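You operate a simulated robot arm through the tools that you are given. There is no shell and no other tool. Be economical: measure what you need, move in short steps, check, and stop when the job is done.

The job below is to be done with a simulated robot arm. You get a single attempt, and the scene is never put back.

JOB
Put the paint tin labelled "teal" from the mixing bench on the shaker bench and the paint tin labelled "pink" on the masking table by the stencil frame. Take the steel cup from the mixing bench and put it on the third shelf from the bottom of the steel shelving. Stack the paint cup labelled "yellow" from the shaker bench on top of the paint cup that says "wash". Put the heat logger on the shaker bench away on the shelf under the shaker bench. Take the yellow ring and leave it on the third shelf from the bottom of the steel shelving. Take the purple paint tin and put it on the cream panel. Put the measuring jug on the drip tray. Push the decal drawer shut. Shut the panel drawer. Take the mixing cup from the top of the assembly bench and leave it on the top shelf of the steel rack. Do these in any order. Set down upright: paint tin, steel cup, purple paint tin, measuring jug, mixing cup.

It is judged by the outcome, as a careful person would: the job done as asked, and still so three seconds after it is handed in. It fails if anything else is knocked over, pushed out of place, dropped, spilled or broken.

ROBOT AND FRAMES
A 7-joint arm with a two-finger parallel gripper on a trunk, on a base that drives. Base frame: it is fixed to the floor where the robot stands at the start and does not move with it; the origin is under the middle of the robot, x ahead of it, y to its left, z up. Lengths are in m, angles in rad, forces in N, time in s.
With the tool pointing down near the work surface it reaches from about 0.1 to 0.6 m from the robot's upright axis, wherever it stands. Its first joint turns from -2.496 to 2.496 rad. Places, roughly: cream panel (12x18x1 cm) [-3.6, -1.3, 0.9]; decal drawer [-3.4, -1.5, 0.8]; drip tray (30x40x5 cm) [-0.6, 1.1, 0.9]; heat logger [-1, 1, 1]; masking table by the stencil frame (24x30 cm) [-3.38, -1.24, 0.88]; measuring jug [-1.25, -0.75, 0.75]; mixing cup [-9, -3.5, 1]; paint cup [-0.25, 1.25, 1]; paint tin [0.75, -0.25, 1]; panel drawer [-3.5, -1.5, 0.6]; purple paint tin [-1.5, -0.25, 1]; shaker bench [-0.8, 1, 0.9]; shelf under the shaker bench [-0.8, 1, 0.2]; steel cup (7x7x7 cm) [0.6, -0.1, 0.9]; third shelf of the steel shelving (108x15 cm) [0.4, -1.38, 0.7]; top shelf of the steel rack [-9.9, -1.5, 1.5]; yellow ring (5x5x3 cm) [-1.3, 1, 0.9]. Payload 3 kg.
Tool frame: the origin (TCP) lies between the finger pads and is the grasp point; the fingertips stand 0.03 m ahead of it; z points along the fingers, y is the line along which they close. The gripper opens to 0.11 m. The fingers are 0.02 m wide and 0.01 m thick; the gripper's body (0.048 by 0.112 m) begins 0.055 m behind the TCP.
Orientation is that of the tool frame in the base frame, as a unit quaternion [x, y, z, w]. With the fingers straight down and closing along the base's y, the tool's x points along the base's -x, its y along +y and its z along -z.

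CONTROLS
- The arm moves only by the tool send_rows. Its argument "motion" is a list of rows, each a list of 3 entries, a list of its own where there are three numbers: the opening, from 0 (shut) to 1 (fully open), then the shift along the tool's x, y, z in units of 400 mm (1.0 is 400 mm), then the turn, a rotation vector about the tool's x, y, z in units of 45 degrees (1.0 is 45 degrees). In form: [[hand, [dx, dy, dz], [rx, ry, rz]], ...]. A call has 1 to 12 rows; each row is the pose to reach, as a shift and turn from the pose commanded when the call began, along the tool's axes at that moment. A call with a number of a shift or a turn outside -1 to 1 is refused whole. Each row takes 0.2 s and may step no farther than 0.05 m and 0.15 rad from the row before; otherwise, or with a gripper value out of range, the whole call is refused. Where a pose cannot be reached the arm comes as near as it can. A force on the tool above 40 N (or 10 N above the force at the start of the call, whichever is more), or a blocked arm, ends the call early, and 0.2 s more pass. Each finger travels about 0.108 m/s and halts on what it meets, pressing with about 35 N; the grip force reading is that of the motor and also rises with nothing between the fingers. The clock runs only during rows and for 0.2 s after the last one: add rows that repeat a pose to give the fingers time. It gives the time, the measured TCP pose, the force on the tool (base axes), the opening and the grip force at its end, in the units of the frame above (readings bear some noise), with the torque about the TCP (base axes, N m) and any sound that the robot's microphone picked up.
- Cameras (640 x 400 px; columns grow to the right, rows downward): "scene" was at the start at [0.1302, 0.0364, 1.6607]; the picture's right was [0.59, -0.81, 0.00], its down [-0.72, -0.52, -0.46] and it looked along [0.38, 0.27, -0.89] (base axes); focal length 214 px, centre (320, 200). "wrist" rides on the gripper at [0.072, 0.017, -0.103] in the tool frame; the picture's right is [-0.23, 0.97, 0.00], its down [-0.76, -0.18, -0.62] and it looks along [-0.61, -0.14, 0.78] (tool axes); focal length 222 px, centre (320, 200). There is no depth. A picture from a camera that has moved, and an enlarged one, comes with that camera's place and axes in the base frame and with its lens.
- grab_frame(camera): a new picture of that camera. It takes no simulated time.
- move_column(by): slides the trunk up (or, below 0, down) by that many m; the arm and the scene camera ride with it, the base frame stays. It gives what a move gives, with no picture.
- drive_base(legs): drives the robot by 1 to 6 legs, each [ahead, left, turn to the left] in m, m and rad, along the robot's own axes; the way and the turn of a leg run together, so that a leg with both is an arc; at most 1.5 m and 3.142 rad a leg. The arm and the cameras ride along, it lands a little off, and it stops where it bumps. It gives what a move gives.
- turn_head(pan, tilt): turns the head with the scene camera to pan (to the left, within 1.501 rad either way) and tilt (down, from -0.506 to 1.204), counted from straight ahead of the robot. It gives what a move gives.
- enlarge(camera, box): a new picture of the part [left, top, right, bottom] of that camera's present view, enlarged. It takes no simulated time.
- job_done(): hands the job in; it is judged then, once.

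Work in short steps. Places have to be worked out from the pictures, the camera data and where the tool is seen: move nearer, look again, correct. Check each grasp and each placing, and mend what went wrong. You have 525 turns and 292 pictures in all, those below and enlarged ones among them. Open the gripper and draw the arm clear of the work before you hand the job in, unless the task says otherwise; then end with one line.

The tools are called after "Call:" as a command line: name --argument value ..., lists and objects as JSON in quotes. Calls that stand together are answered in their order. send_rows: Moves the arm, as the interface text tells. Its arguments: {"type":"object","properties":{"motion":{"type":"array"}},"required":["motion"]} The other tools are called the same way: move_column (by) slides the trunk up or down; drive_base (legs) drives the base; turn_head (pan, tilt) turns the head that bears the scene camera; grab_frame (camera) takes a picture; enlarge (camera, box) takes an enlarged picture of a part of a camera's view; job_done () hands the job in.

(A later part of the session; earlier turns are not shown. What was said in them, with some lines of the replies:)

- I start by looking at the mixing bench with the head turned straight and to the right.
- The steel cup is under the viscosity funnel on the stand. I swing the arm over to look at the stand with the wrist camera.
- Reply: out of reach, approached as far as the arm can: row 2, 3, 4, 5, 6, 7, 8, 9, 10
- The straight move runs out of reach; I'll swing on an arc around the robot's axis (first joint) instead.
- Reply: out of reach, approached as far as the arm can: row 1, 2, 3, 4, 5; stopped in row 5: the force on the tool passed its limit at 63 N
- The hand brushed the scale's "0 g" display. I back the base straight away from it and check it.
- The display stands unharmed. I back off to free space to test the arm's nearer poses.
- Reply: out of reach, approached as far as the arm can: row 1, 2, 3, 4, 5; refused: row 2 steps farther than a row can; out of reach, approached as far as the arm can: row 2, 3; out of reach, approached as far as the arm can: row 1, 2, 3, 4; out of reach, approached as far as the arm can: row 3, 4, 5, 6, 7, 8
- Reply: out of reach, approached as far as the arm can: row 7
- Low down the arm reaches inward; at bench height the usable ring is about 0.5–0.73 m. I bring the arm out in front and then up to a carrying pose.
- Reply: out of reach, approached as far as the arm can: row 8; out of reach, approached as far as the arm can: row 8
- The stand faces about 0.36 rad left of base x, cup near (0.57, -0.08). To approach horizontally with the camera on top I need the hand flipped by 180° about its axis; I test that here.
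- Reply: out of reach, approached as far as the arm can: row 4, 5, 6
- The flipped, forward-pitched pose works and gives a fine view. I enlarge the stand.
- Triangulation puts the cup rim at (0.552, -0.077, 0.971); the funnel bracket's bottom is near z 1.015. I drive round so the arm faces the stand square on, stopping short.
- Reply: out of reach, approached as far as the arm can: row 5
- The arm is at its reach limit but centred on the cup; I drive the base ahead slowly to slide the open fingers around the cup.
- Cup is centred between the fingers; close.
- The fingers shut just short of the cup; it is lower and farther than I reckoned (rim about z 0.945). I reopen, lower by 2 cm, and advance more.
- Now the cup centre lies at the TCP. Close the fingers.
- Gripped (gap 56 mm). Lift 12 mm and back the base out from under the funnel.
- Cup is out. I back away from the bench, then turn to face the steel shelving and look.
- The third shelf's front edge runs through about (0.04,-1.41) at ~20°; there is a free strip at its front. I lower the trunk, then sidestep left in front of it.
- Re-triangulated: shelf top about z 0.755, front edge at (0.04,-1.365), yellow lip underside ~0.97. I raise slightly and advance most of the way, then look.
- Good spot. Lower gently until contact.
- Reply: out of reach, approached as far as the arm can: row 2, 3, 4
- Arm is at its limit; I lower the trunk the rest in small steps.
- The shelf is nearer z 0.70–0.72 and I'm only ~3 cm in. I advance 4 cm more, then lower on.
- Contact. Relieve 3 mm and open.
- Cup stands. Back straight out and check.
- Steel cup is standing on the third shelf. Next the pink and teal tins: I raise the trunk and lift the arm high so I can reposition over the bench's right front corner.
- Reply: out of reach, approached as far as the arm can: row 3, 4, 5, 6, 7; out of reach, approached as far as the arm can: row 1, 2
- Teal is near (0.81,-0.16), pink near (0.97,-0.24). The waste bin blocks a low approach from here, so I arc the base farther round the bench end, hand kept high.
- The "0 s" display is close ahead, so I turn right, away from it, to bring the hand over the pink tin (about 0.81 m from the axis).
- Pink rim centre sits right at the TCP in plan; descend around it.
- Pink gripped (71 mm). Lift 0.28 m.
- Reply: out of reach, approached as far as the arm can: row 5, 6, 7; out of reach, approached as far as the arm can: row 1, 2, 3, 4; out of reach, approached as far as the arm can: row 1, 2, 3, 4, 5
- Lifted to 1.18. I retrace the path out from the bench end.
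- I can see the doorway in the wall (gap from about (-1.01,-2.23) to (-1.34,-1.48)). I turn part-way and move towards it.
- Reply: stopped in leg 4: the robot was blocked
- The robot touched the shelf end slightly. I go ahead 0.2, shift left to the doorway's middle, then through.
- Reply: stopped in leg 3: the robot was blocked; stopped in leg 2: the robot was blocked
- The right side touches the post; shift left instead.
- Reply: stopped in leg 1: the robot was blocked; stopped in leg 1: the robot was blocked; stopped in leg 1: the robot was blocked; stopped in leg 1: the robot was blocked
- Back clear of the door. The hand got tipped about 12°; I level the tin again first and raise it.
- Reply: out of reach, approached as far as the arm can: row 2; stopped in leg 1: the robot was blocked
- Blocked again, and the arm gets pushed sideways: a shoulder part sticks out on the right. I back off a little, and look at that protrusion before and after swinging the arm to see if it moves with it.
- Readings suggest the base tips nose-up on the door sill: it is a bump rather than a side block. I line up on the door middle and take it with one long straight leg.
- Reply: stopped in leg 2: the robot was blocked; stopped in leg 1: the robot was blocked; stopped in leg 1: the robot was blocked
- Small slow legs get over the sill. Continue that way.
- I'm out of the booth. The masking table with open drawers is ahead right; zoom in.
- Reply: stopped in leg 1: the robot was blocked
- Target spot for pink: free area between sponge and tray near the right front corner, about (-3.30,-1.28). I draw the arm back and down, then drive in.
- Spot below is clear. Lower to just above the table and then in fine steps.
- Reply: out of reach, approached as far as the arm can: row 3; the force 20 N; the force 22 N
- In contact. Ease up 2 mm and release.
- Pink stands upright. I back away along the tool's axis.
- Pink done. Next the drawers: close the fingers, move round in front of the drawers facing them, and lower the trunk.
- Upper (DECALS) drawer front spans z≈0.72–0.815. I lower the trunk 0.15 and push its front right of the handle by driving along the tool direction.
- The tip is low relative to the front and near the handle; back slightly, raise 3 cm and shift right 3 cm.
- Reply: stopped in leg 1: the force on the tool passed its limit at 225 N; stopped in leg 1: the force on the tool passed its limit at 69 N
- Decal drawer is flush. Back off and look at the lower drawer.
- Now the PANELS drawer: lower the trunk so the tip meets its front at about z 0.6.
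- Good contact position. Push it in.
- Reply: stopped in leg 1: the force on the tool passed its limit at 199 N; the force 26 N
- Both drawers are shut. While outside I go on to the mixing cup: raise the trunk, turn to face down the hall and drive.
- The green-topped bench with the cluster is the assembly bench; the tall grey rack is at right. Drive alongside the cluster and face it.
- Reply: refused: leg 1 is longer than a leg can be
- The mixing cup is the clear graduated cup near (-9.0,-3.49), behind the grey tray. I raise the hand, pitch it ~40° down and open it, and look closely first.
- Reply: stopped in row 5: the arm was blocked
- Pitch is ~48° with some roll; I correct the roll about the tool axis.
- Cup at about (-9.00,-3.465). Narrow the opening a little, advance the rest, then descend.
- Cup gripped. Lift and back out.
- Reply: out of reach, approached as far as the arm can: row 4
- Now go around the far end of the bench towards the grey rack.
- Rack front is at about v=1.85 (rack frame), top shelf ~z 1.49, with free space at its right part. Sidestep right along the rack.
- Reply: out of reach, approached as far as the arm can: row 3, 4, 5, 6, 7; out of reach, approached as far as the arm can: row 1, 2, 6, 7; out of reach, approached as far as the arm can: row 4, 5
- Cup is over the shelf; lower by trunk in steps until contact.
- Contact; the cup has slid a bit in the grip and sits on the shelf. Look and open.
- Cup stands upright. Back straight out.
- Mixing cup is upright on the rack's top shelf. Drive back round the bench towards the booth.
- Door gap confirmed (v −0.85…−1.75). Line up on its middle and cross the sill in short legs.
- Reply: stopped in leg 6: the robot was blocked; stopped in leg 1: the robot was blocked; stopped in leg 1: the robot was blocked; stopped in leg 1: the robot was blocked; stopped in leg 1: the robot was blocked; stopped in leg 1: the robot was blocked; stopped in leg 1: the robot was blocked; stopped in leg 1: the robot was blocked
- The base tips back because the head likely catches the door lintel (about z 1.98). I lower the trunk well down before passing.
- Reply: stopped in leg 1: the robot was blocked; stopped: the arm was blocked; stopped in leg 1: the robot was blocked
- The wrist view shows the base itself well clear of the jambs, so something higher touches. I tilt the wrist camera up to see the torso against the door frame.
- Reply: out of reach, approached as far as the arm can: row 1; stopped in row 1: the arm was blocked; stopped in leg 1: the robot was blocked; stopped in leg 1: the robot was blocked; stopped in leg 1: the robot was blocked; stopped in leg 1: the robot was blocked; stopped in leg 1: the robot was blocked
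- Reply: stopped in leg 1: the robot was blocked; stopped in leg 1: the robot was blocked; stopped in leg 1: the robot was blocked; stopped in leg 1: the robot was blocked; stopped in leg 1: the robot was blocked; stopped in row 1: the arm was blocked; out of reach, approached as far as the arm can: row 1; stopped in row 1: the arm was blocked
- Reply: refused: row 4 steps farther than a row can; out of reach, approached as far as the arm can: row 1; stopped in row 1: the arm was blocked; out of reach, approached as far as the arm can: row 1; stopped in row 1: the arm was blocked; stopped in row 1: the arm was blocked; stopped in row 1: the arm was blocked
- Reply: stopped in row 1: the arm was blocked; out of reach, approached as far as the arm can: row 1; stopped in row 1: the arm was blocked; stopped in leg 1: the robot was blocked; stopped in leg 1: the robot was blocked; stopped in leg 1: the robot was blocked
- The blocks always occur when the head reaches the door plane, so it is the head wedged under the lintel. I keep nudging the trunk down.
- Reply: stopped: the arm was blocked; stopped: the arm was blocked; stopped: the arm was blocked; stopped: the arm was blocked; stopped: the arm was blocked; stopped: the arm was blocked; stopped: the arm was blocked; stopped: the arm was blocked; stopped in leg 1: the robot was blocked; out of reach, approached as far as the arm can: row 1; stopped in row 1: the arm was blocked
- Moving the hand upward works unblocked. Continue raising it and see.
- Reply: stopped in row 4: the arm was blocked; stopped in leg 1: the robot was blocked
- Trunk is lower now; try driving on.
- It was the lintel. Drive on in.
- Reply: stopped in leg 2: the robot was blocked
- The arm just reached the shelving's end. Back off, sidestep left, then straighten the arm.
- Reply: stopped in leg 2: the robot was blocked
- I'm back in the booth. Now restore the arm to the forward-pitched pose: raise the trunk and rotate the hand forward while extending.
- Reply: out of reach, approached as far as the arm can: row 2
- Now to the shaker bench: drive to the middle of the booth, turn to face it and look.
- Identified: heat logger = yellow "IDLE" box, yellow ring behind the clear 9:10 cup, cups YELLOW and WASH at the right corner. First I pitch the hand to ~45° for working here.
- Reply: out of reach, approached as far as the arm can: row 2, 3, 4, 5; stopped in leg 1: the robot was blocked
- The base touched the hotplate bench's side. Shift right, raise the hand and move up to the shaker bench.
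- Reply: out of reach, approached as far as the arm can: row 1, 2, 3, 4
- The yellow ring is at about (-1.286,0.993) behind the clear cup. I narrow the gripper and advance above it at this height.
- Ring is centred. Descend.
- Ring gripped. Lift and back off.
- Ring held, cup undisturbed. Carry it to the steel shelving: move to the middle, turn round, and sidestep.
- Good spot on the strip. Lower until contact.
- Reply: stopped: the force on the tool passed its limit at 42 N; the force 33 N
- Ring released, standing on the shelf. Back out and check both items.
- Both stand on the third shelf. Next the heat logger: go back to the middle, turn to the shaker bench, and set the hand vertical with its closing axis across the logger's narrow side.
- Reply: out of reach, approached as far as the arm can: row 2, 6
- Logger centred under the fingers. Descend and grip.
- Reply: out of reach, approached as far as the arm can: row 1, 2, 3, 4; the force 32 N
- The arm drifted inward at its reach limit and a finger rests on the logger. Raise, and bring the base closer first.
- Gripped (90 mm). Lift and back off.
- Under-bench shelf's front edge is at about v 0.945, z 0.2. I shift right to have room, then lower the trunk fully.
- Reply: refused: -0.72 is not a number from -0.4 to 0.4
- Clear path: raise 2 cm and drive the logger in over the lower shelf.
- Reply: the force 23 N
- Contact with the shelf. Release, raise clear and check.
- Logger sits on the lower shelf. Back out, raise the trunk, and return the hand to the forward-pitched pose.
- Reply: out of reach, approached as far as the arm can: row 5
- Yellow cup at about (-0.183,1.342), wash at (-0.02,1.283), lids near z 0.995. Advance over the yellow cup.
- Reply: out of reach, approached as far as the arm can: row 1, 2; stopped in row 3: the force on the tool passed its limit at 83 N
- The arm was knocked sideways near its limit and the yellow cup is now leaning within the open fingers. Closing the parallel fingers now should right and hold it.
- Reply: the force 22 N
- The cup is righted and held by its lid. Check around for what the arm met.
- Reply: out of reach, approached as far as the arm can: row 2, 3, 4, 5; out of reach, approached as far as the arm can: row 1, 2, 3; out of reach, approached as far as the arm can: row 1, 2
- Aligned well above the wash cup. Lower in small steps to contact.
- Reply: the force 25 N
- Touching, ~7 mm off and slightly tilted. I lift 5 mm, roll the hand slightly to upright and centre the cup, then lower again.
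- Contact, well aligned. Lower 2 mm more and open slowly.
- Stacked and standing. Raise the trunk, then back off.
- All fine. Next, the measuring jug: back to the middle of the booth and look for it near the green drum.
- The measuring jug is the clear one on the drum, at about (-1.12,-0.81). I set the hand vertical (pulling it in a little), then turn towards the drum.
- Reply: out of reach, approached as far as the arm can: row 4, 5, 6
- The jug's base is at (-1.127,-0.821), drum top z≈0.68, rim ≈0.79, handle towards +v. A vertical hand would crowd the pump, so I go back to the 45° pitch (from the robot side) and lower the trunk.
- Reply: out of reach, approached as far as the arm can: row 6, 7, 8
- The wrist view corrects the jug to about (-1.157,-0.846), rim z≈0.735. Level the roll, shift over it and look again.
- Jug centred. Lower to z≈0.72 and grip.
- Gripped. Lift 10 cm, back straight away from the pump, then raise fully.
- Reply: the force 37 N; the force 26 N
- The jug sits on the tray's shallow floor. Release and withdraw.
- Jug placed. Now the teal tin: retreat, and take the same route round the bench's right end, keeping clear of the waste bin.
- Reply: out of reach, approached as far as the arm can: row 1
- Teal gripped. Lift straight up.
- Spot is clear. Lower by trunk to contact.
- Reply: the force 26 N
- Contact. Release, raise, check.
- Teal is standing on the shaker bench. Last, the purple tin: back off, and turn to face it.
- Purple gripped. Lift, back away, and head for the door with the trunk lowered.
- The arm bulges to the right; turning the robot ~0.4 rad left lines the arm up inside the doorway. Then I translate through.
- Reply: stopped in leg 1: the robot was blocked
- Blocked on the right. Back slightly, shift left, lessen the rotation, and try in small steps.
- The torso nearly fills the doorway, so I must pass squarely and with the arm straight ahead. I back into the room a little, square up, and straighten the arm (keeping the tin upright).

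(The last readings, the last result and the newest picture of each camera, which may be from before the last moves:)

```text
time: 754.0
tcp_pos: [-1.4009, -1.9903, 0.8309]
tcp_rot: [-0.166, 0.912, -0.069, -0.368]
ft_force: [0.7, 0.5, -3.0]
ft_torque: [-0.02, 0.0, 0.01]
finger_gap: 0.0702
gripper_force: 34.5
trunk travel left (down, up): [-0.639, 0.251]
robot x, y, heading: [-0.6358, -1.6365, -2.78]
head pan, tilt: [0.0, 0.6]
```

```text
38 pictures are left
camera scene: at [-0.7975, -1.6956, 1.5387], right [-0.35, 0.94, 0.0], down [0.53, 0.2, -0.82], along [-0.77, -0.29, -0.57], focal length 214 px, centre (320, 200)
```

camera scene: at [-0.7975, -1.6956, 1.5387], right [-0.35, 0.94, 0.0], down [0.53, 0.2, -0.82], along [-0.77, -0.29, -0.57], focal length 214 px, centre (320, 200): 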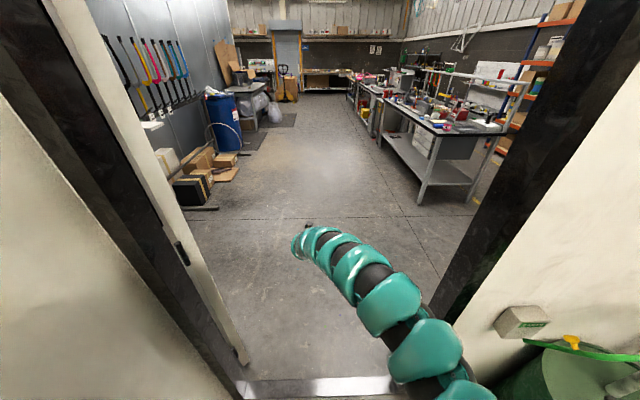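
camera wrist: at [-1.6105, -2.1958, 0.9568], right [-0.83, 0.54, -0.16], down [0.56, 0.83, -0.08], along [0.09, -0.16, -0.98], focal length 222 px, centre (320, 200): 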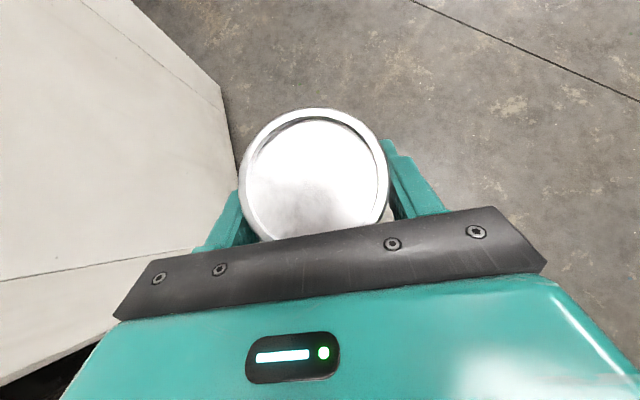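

Call:
drive_base --legs '[[0.25, 0, 0]]'

Call:
drive_base --legs '[[0.15, 0, 0]]'

Call:
drive_base --legs '[[0.2, 0, 0]]'

```text
time: 755.9
tcp_pos: [-1.6315, -2.0778, 0.8301]
tcp_rot: [-0.166, 0.912, -0.068, -0.368]
ft_force: [-0.5, 0.0, -4.1]
ft_torque: [-0.01, 0.0, 0.0]
finger_gap: 0.0698
gripper_force: 35.1
trunk travel left (down, up): [-0.639, 0.251]
robot x, y, heading: [-0.8706, -1.7212, -2.779]
head pan, tilt: [0.0, 0.6]
```

```text
time: 757.5
tcp_pos: [-1.7826, -2.1003, 0.7883]
tcp_rot: [-0.13, 0.921, -0.069, -0.36]
ft_force: [-1.0, 0.1, -2.3]
ft_torque: [0.02, -0.08, 0.01]
finger_gap: 0.0702
gripper_force: 34.9
trunk travel left (down, up): [-0.639, 0.251]
robot x, y, heading: [-1.0114, -1.7754, -2.78]
head pan, tilt: [0.0, 0.6]
stopped in leg 1: the robot was blocked; the commanded pose is now the measured one
```

```text
time: 758.2
tcp_pos: [-1.7906, -2.0953, 0.7519]
tcp_rot: [-0.101, 0.93, -0.087, -0.341]
ft_force: [-1.5, -0.3, -2.8]
ft_torque: [0.01, -0.04, 0.05]
finger_gap: 0.07
gripper_force: 34.9
trunk travel left (down, up): [-0.639, 0.251]
robot x, y, heading: [-1.0115, -1.7771, -2.782]
head pan, tilt: [0.0, 0.6]
stopped in leg 1: the robot was blocked; the commanded pose is now the measured one
```

It is the sill bump (wheels ±0.15 m from the axis). Use single short slow legs as worked before.

Call:
drive_base --legs '[[0, 0, -0.05]]'

Call:
drive_base --legs '[[0.06, 0, 0.03]]'

```text
time: 758.9
tcp_pos: [-1.7888, -2.0703, 0.727]
tcp_rot: [-0.1, 0.938, -0.081, -0.322]
ft_force: [-0.3, -0.8, -2.9]
ft_torque: [0.03, -0.01, 0.0]
finger_gap: 0.0701
gripper_force: 35.1
trunk travel left (down, up): [-0.639, 0.251]
robot x, y, heading: [-1.0104, -1.7779, -2.791]
head pan, tilt: [0.0, 0.6]
stopped in leg 1: the robot was blocked; the commanded pose is now the measured one
```

```text
time: 759.9
tcp_pos: [-1.8538, -2.1423, 0.7255]
tcp_rot: [-0.119, 0.934, -0.085, -0.325]
ft_force: [1.7, 0.4, -3.5]
ft_torque: [-0.04, 0.04, 0.02]
finger_gap: 0.0702
gripper_force: 35.4
trunk travel left (down, up): [-0.639, 0.251]
robot x, y, heading: [-1.0789, -1.805, -2.755]
head pan, tilt: [0.0, 0.6]
```

Call:
drive_base --legs '[[0.06, 0, -0.02]]'

Call:
drive_base --legs '[[0.06, 0, 0]]'

Call:
drive_base --legs '[[0.06, 0, 0]]'

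Call:
drive_base --legs '[[0.06, 0, 0]]'

Call:
drive_base --legs '[[0.06, 0, 0]]'

Call:
drive_base --legs '[[0.06, 0, 0]]'

```text
time: 760.9
tcp_pos: [-1.9245, -2.149, 0.7134]
tcp_rot: [-0.11, 0.937, -0.082, -0.32]
ft_force: [-0.7, 0.2, -5.4]
ft_torque: [-0.01, 0.01, 0.0]
finger_gap: 0.0702
gripper_force: 35.0
trunk travel left (down, up): [-0.639, 0.251]
robot x, y, heading: [-1.1352, -1.8213, -2.776]
head pan, tilt: [0.0, 0.6]
```

```text
time: 761.8
tcp_pos: [-1.9832, -2.1671, 0.712]
tcp_rot: [-0.11, 0.937, -0.082, -0.322]
ft_force: [0.4, 0.4, -4.1]
ft_torque: [0.01, 0.02, -0.01]
finger_gap: 0.0702
gripper_force: 35.4
trunk travel left (down, up): [-0.639, 0.251]
robot x, y, heading: [-1.1937, -1.847, -2.782]
head pan, tilt: [0.0, 0.6]
```

```text
time: 762.8
tcp_pos: [-2.0308, -2.1932, 0.7137]
tcp_rot: [-0.111, 0.937, -0.082, -0.32]
ft_force: [-0.4, -0.4, -4.8]
ft_torque: [0.03, 0.02, -0.05]
finger_gap: 0.0704
gripper_force: 35.5
trunk travel left (down, up): [-0.639, 0.251]
robot x, y, heading: [-1.2463, -1.8643, -2.773]
head pan, tilt: [0.0, 0.6]
```

```text
time: 763.8
tcp_pos: [-2.1073, -2.2304, 0.7036]
tcp_rot: [-0.111, 0.938, -0.082, -0.317]
ft_force: [-0.6, 0.2, -4.4]
ft_torque: [0.02, 0.02, -0.03]
finger_gap: 0.0701
gripper_force: 34.7
trunk travel left (down, up): [-0.639, 0.251]
robot x, y, heading: [-1.3035, -1.895, -2.773]
head pan, tilt: [0.0, 0.6]
```

```text
time: 764.7
tcp_pos: [-2.1561, -2.2684, 0.7248]
tcp_rot: [-0.112, 0.932, -0.086, -0.333]
ft_force: [-2.5, 0.9, -1.5]
ft_torque: [0.03, -0.18, 0.04]
finger_gap: 0.0698
gripper_force: 34.9
trunk travel left (down, up): [-0.639, 0.251]
robot x, y, heading: [-1.3694, -1.9343, -2.771]
head pan, tilt: [0.0, 0.6]
```

```text
time: 765.7
tcp_pos: [-2.2135, -2.2882, 0.7263]
tcp_rot: [-0.11, 0.933, -0.086, -0.332]
ft_force: [-0.1, 0.0, -3.5]
ft_torque: [0.02, -0.01, -0.02]
finger_gap: 0.0703
gripper_force: 35.6
trunk travel left (down, up): [-0.639, 0.251]
robot x, y, heading: [-1.4197, -1.9496, -2.77]
head pan, tilt: [0.0, 0.6]
```

Call:
drive_base --legs '[[0.08, 0, 0]]'

Call:
drive_base --legs '[[0.1, 0, 0], [0.2, 0, 0]]'

Call:
send_rows --motion '[[0, [0, 0, 0], [0, 0.045, -0.087]], [0, [0, 0, 0], [0, 0.089, -0.173]]]'

Call:
move_column --by 0.25

Call:
grab_frame --camera "wrist"

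```text
time: 766.8
tcp_pos: [-2.2883, -2.3156, 0.7247]
tcp_rot: [-0.111, 0.933, -0.087, -0.332]
ft_force: [-0.5, 0.1, -4.1]
ft_torque: [0.03, -0.03, -0.01]
finger_gap: 0.07
gripper_force: 35.5
trunk travel left (down, up): [-0.639, 0.251]
robot x, y, heading: [-1.5013, -1.9804, -2.78]
head pan, tilt: [0.0, 0.6]
```

```text
time: 769.1
tcp_pos: [-2.5741, -2.4206, 0.7249]
tcp_rot: [-0.108, 0.933, -0.086, -0.332]
ft_force: [-0.2, -0.7, -4.3]
ft_torque: [0.01, 0.0, 0.0]
finger_gap: 0.0702
gripper_force: 35.1
trunk travel left (down, up): [-0.639, 0.251]
robot x, y, heading: [-1.7828, -2.0887, -2.784]
head pan, tilt: [0.0, 0.6]
```

```text
time: 769.7
tcp_pos: [-2.5742, -2.4225, 0.7273]
tcp_rot: [-0.169, 0.91, -0.068, -0.371]
ft_force: [-0.2, 0.2, -3.8]
ft_torque: [0.01, -0.01, -0.02]
finger_gap: 0.0702
gripper_force: 35.2
trunk travel left (down, up): [-0.639, 0.251]
robot x, y, heading: [-1.7852, -2.0936, -2.778]
head pan, tilt: [0.0, 0.6]
```

```text
time: 772.3
tcp_pos: [-2.5745, -2.4225, 0.9783]
tcp_rot: [-0.168, 0.911, -0.067, -0.37]
ft_force: [-0.1, -1.1, -3.6]
ft_torque: [0.0, 0.0, 0.02]
finger_gap: 0.07
gripper_force: 34.8
trunk travel left (down, up): [-0.889, 0.001]
robot x, y, heading: [-1.7867, -2.0909, -2.782]
head pan, tilt: [0.0, 0.6]
```

```text
37 pictures are left
camera wrist: at [-2.5605, -2.3995, 1.1015], right [-0.19, 0.97, -0.16], down [0.98, 0.18, -0.08], along [-0.05, -0.17, -0.98], focal length 222 px, centre (320, 200)
```

wrist: 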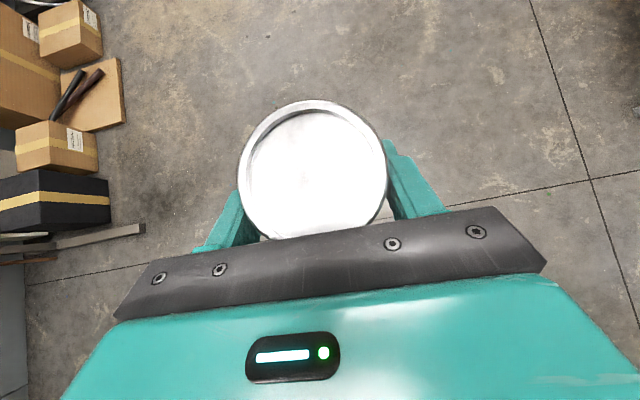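

The tin is level. I drive along the hall and turn to face the masking table's stencil frame.

Call:
drive_base --legs '[[1.39, 0, 0], [0, 0, -1.571]]'

Call:
send_rows --motion '[[0, [0.08, 0, -0.06], [0, 0, 0]], [0, [0.16, 0, -0.12], [0, 0, 0]], [0, [0.23, 0, -0.18], [0, 0, 0]]]'

Call:
turn_head --pan 0.1 --tilt 0.7

Call:
grab_frame --camera "scene"

```text
time: 783.1
tcp_pos: [-3.3855, -1.7828, 0.977]
tcp_rot: [0.534, 0.757, 0.217, -0.307]
ft_force: [0.3, 0.0, -4.6]
ft_torque: [-0.02, -0.01, 0.01]
finger_gap: 0.0702
gripper_force: 35.9
trunk travel left (down, up): [-0.889, 0.001]
robot x, y, heading: [-3.0725, -2.5791, 1.908]
head pan, tilt: [0.0, 0.6]
```

```text
time: 783.9
tcp_pos: [-3.3915, -1.7697, 1.095]
tcp_rot: [0.534, 0.757, 0.218, -0.307]
ft_force: [-0.2, -0.3, -4.5]
ft_torque: [0.01, 0.0, 0.03]
finger_gap: 0.0702
gripper_force: 34.0
trunk travel left (down, up): [-0.889, 0.001]
robot x, y, heading: [-3.0728, -2.5816, 1.907]
head pan, tilt: [0.0, 0.6]
```

```text
time: 784.5
tcp_pos: [-3.3901, -1.7681, 1.0942]
tcp_rot: [0.535, 0.757, 0.218, -0.306]
ft_force: [0.5, -0.4, -4.3]
ft_torque: [-0.04, 0.0, -0.01]
finger_gap: 0.0702
gripper_force: 35.2
trunk travel left (down, up): [-0.889, 0.001]
robot x, y, heading: [-3.0756, -2.5776, 1.909]
head pan, tilt: [0.099, 0.7]
```

```text
36 pictures are left
camera scene: at [-3.1365, -2.4273, 1.7801], right [0.91, 0.42, 0.0], down [0.27, -0.58, -0.76], along [-0.32, 0.69, -0.64], focal length 214 px, centre (320, 200)
```

scene: 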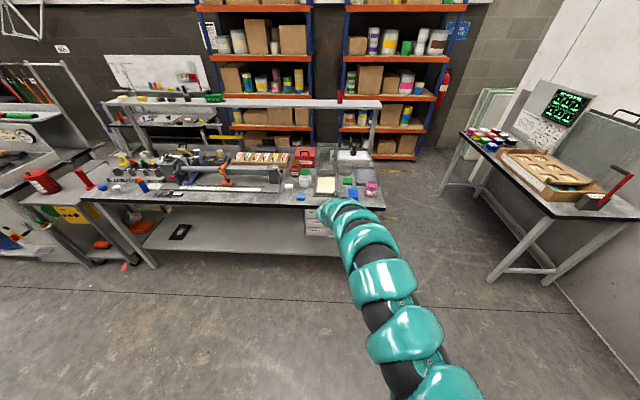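

Call:
drive_base --legs '[[0.42, 0.045, 0.02]]'

Call:
grab_frame --camera "wrist"

Call:
enlarge --camera "scene" --box '[240, 140, 400, 240]'

```text
time: 787.2
tcp_pos: [-3.591, -1.3888, 1.0938]
tcp_rot: [0.529, 0.76, 0.216, -0.308]
ft_force: [-0.6, -0.1, -4.0]
ft_torque: [-0.04, -0.03, 0.03]
finger_gap: 0.0699
gripper_force: 35.6
trunk travel left (down, up): [-0.889, 0.001]
robot x, y, heading: [-3.2581, -2.1949, 1.922]
head pan, tilt: [0.099, 0.7]
```

```text
35 pictures are left
camera wrist: at [-3.5675, -1.402, 1.2184], right [0.97, 0.19, -0.16], down [0.17, -0.98, -0.08], along [-0.17, 0.05, -0.98], focal length 222 px, centre (320, 200)
```

wrist: 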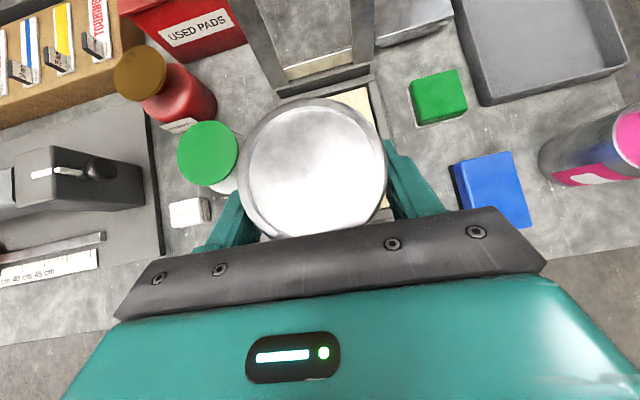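

```text
4.00 times, centred on (320, 190) of scene
camera zoom: at [-3.3263, -2.0432, 1.7801], right [0.9, 0.44, 0.0], down [0.28, -0.58, -0.76], along [-0.33, 0.69, -0.64], focal length 858 px, centre (320, 240)
```

zoom: 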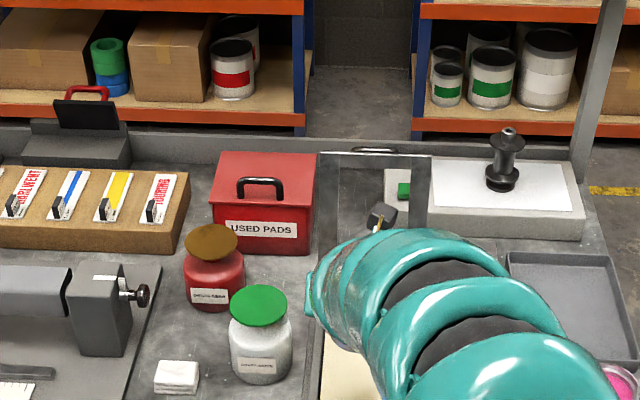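

Panel centre works out at (-3.607,-1.319). Shift the tin over it, then lower by trunk.

Call:
drive_base --legs '[[0.057, -0.006, 0]]'

Call:
move_column --by -0.1

Call:
grab_frame --camera "wrist"

```text
time: 788.1
tcp_pos: [-3.6055, -1.3318, 1.092]
tcp_rot: [0.53, 0.761, 0.215, -0.307]
ft_force: [-0.6, 1.1, -3.9]
ft_torque: [-0.01, -0.02, 0.01]
finger_gap: 0.0704
gripper_force: 35.1
trunk travel left (down, up): [-0.889, 0.001]
robot x, y, heading: [-3.2728, -2.1385, 1.921]
head pan, tilt: [0.099, 0.7]
```

```text
time: 789.5
tcp_pos: [-3.6041, -1.3333, 0.9938]
tcp_rot: [0.529, 0.761, 0.216, -0.308]
ft_force: [-0.6, 0.0, -3.1]
ft_torque: [-0.01, -0.01, -0.01]
finger_gap: 0.0697
gripper_force: 35.9
trunk travel left (down, up): [-0.789, 0.101]
robot x, y, heading: [-3.2719, -2.14, 1.922]
head pan, tilt: [0.099, 0.7]
```

```text
33 pictures are left
camera wrist: at [-3.5809, -1.3472, 1.1188], right [0.97, 0.19, -0.16], down [0.17, -0.98, -0.09], along [-0.17, 0.06, -0.98], focal length 222 px, centre (320, 200)
```

wrist: 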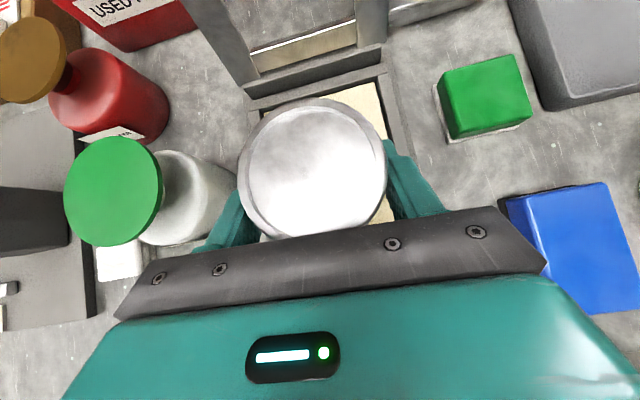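

Call:
move_column --by -0.025

Call:
move_column --by -0.008

Call:
move_column --by -0.006

Call:
move_column --by -0.005

```text
time: 790.2
tcp_pos: [-3.6043, -1.3341, 0.97]
tcp_rot: [0.528, 0.761, 0.216, -0.308]
ft_force: [-0.5, 0.1, -3.8]
ft_torque: [-0.02, 0.0, 0.01]
finger_gap: 0.07
gripper_force: 35.7
trunk travel left (down, up): [-0.764, 0.126]
robot x, y, heading: [-3.2757, -2.1386, 1.92]
head pan, tilt: [0.099, 0.7]
```

```text
time: 790.7
tcp_pos: [-3.6046, -1.3332, 0.9627]
tcp_rot: [0.528, 0.761, 0.215, -0.308]
ft_force: [-0.8, 0.3, -3.5]
ft_torque: [-0.02, -0.01, -0.04]
finger_gap: 0.0703
gripper_force: 35.5
trunk travel left (down, up): [-0.756, 0.134]
robot x, y, heading: [-3.2729, -2.1352, 1.926]
head pan, tilt: [0.099, 0.7]
```

```text
time: 791.3
tcp_pos: [-3.6046, -1.332, 0.9582]
tcp_rot: [0.528, 0.76, 0.217, -0.311]
ft_force: [-1.1, 3.5, 13.8]
ft_torque: [-0.25, -0.15, 0.04]
finger_gap: 0.0703
gripper_force: 34.5
trunk travel left (down, up): [-0.75, 0.14]
robot x, y, heading: [-3.2761, -2.1419, 1.922]
head pan, tilt: [0.099, 0.7]
```

```text
time: 791.8
tcp_pos: [-3.6043, -1.3342, 0.9526]
tcp_rot: [0.529, 0.76, 0.217, -0.311]
ft_force: [-2.7, 5.2, 21.4]
ft_torque: [0.15, 0.35, 0.0]
finger_gap: 0.0702
gripper_force: 34.9
trunk travel left (down, up): [-0.745, 0.145]
robot x, y, heading: [-3.2735, -2.1408, 1.922]
head pan, tilt: [0.099, 0.7]
```

Contact on the panel. Ease and release with limited opening.

Call:
move_column --by 0.004

Call:
send_rows --motion '[[0.7, [0, 0, 0], [0, 0, 0]], [0.76, [0, 0, 0], [0, 0, 0]], [0.82, [0, 0, 0], [0, 0, 0]], [0.82, [0, 0, 0], [0, 0, 0]]]'

Call:
move_column --by 0.12

Call:
grab_frame --camera "wrist"

```text
time: 792.4
tcp_pos: [-3.6031, -1.3341, 0.953]
tcp_rot: [0.529, 0.761, 0.216, -0.308]
ft_force: [-3.1, 1.4, 6.2]
ft_torque: [0.3, 0.41, 0.06]
finger_gap: 0.0704
gripper_force: 34.9
trunk travel left (down, up): [-0.749, 0.141]
robot x, y, heading: [-3.2707, -2.1367, 1.917]
head pan, tilt: [0.099, 0.7]
```

```text
time: 793.4
tcp_pos: [-3.6039, -1.3338, 0.954]
tcp_rot: [0.529, 0.761, 0.215, -0.307]
ft_force: [0.5, 0.8, 0.2]
ft_torque: [0.0, 0.0, 0.03]
finger_gap: 0.0902
gripper_force: 0.1
trunk travel left (down, up): [-0.749, 0.141]
robot x, y, heading: [-3.2737, -2.1382, 1.926]
head pan, tilt: [0.099, 0.7]
```

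```text
time: 794.9
tcp_pos: [-3.6031, -1.3334, 1.0747]
tcp_rot: [0.529, 0.761, 0.216, -0.308]
ft_force: [0.3, 0.2, 0.5]
ft_torque: [-0.01, 0.05, 0.03]
finger_gap: 0.0898
gripper_force: 0.1
trunk travel left (down, up): [-0.869, 0.021]
robot x, y, heading: [-3.2722, -2.14, 1.924]
head pan, tilt: [0.099, 0.7]
```

```text
32 pictures are left
camera wrist: at [-3.5807, -1.3474, 1.1988], right [0.97, 0.19, -0.16], down [0.17, -0.98, -0.09], along [-0.17, 0.06, -0.98], focal length 222 px, centre (320, 200)
```

wrist: 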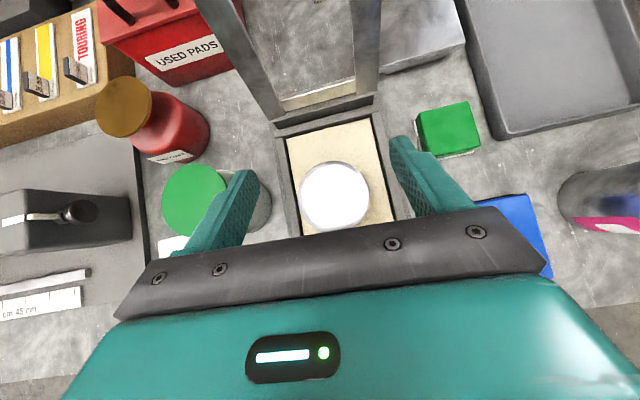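

Purple stands on the cream panel. Withdraw and verify.

Call:
drive_base --legs '[[-0.4, 0, 0]]'

Call:
enlarge --camera "scene" --box '[220, 130, 420, 260]'

```text
time: 797.3
tcp_pos: [-3.4694, -1.7016, 1.075]
tcp_rot: [0.529, 0.76, 0.216, -0.309]
ft_force: [0.3, -0.2, 0.1]
ft_torque: [0.02, 0.01, -0.01]
finger_gap: 0.0901
gripper_force: 0.0
trunk travel left (down, up): [-0.869, 0.021]
robot x, y, heading: [-3.1356, -2.5057, 1.924]
head pan, tilt: [0.099, 0.7]
```

```text
3.08 times, centred on (320, 195) of scene
camera zoom: at [-3.2038, -2.3576, 1.7603], right [0.9, 0.44, 0.0], down [0.28, -0.58, -0.77], along [-0.33, 0.69, -0.64], focal length 660 px, centre (320, 215)
```

zoom: 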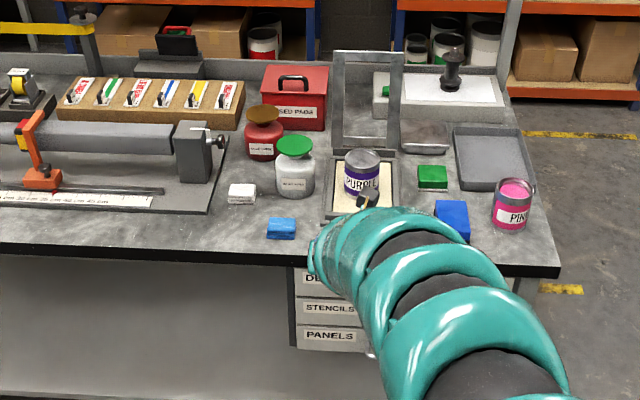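

Everything is in place here too: purple on the cream panel, pink by the stencil frame, drawers shut. Open the gripper fully and hand in.

Call:
send_rows --motion '[[1, [0, 0, 0], [0, 0, 0]], [1, [0, 0, 0], [0, 0, 0]]]'

Call:
job_done

```text
time: 797.9
tcp_pos: [-3.4691, -1.7016, 1.0748]
tcp_rot: [0.529, 0.761, 0.216, -0.309]
ft_force: [0.9, -0.5, 0.5]
ft_torque: [0.01, 0.0, 0.02]
finger_gap: 0.1103
gripper_force: 0.0
trunk travel left (down, up): [-0.869, 0.021]
robot x, y, heading: [-3.14, -2.5023, 1.926]
head pan, tilt: [0.099, 0.7]
```

```text
The job is handed in.
```

I finished all eleven moves and handed the job in, with the gripper open and the arm clear; I checked each placement by camera as I made it and saw nothing else knocked over or spilled, though the robot bumped a few fixed things on the way, such as the scale display and the door frame.
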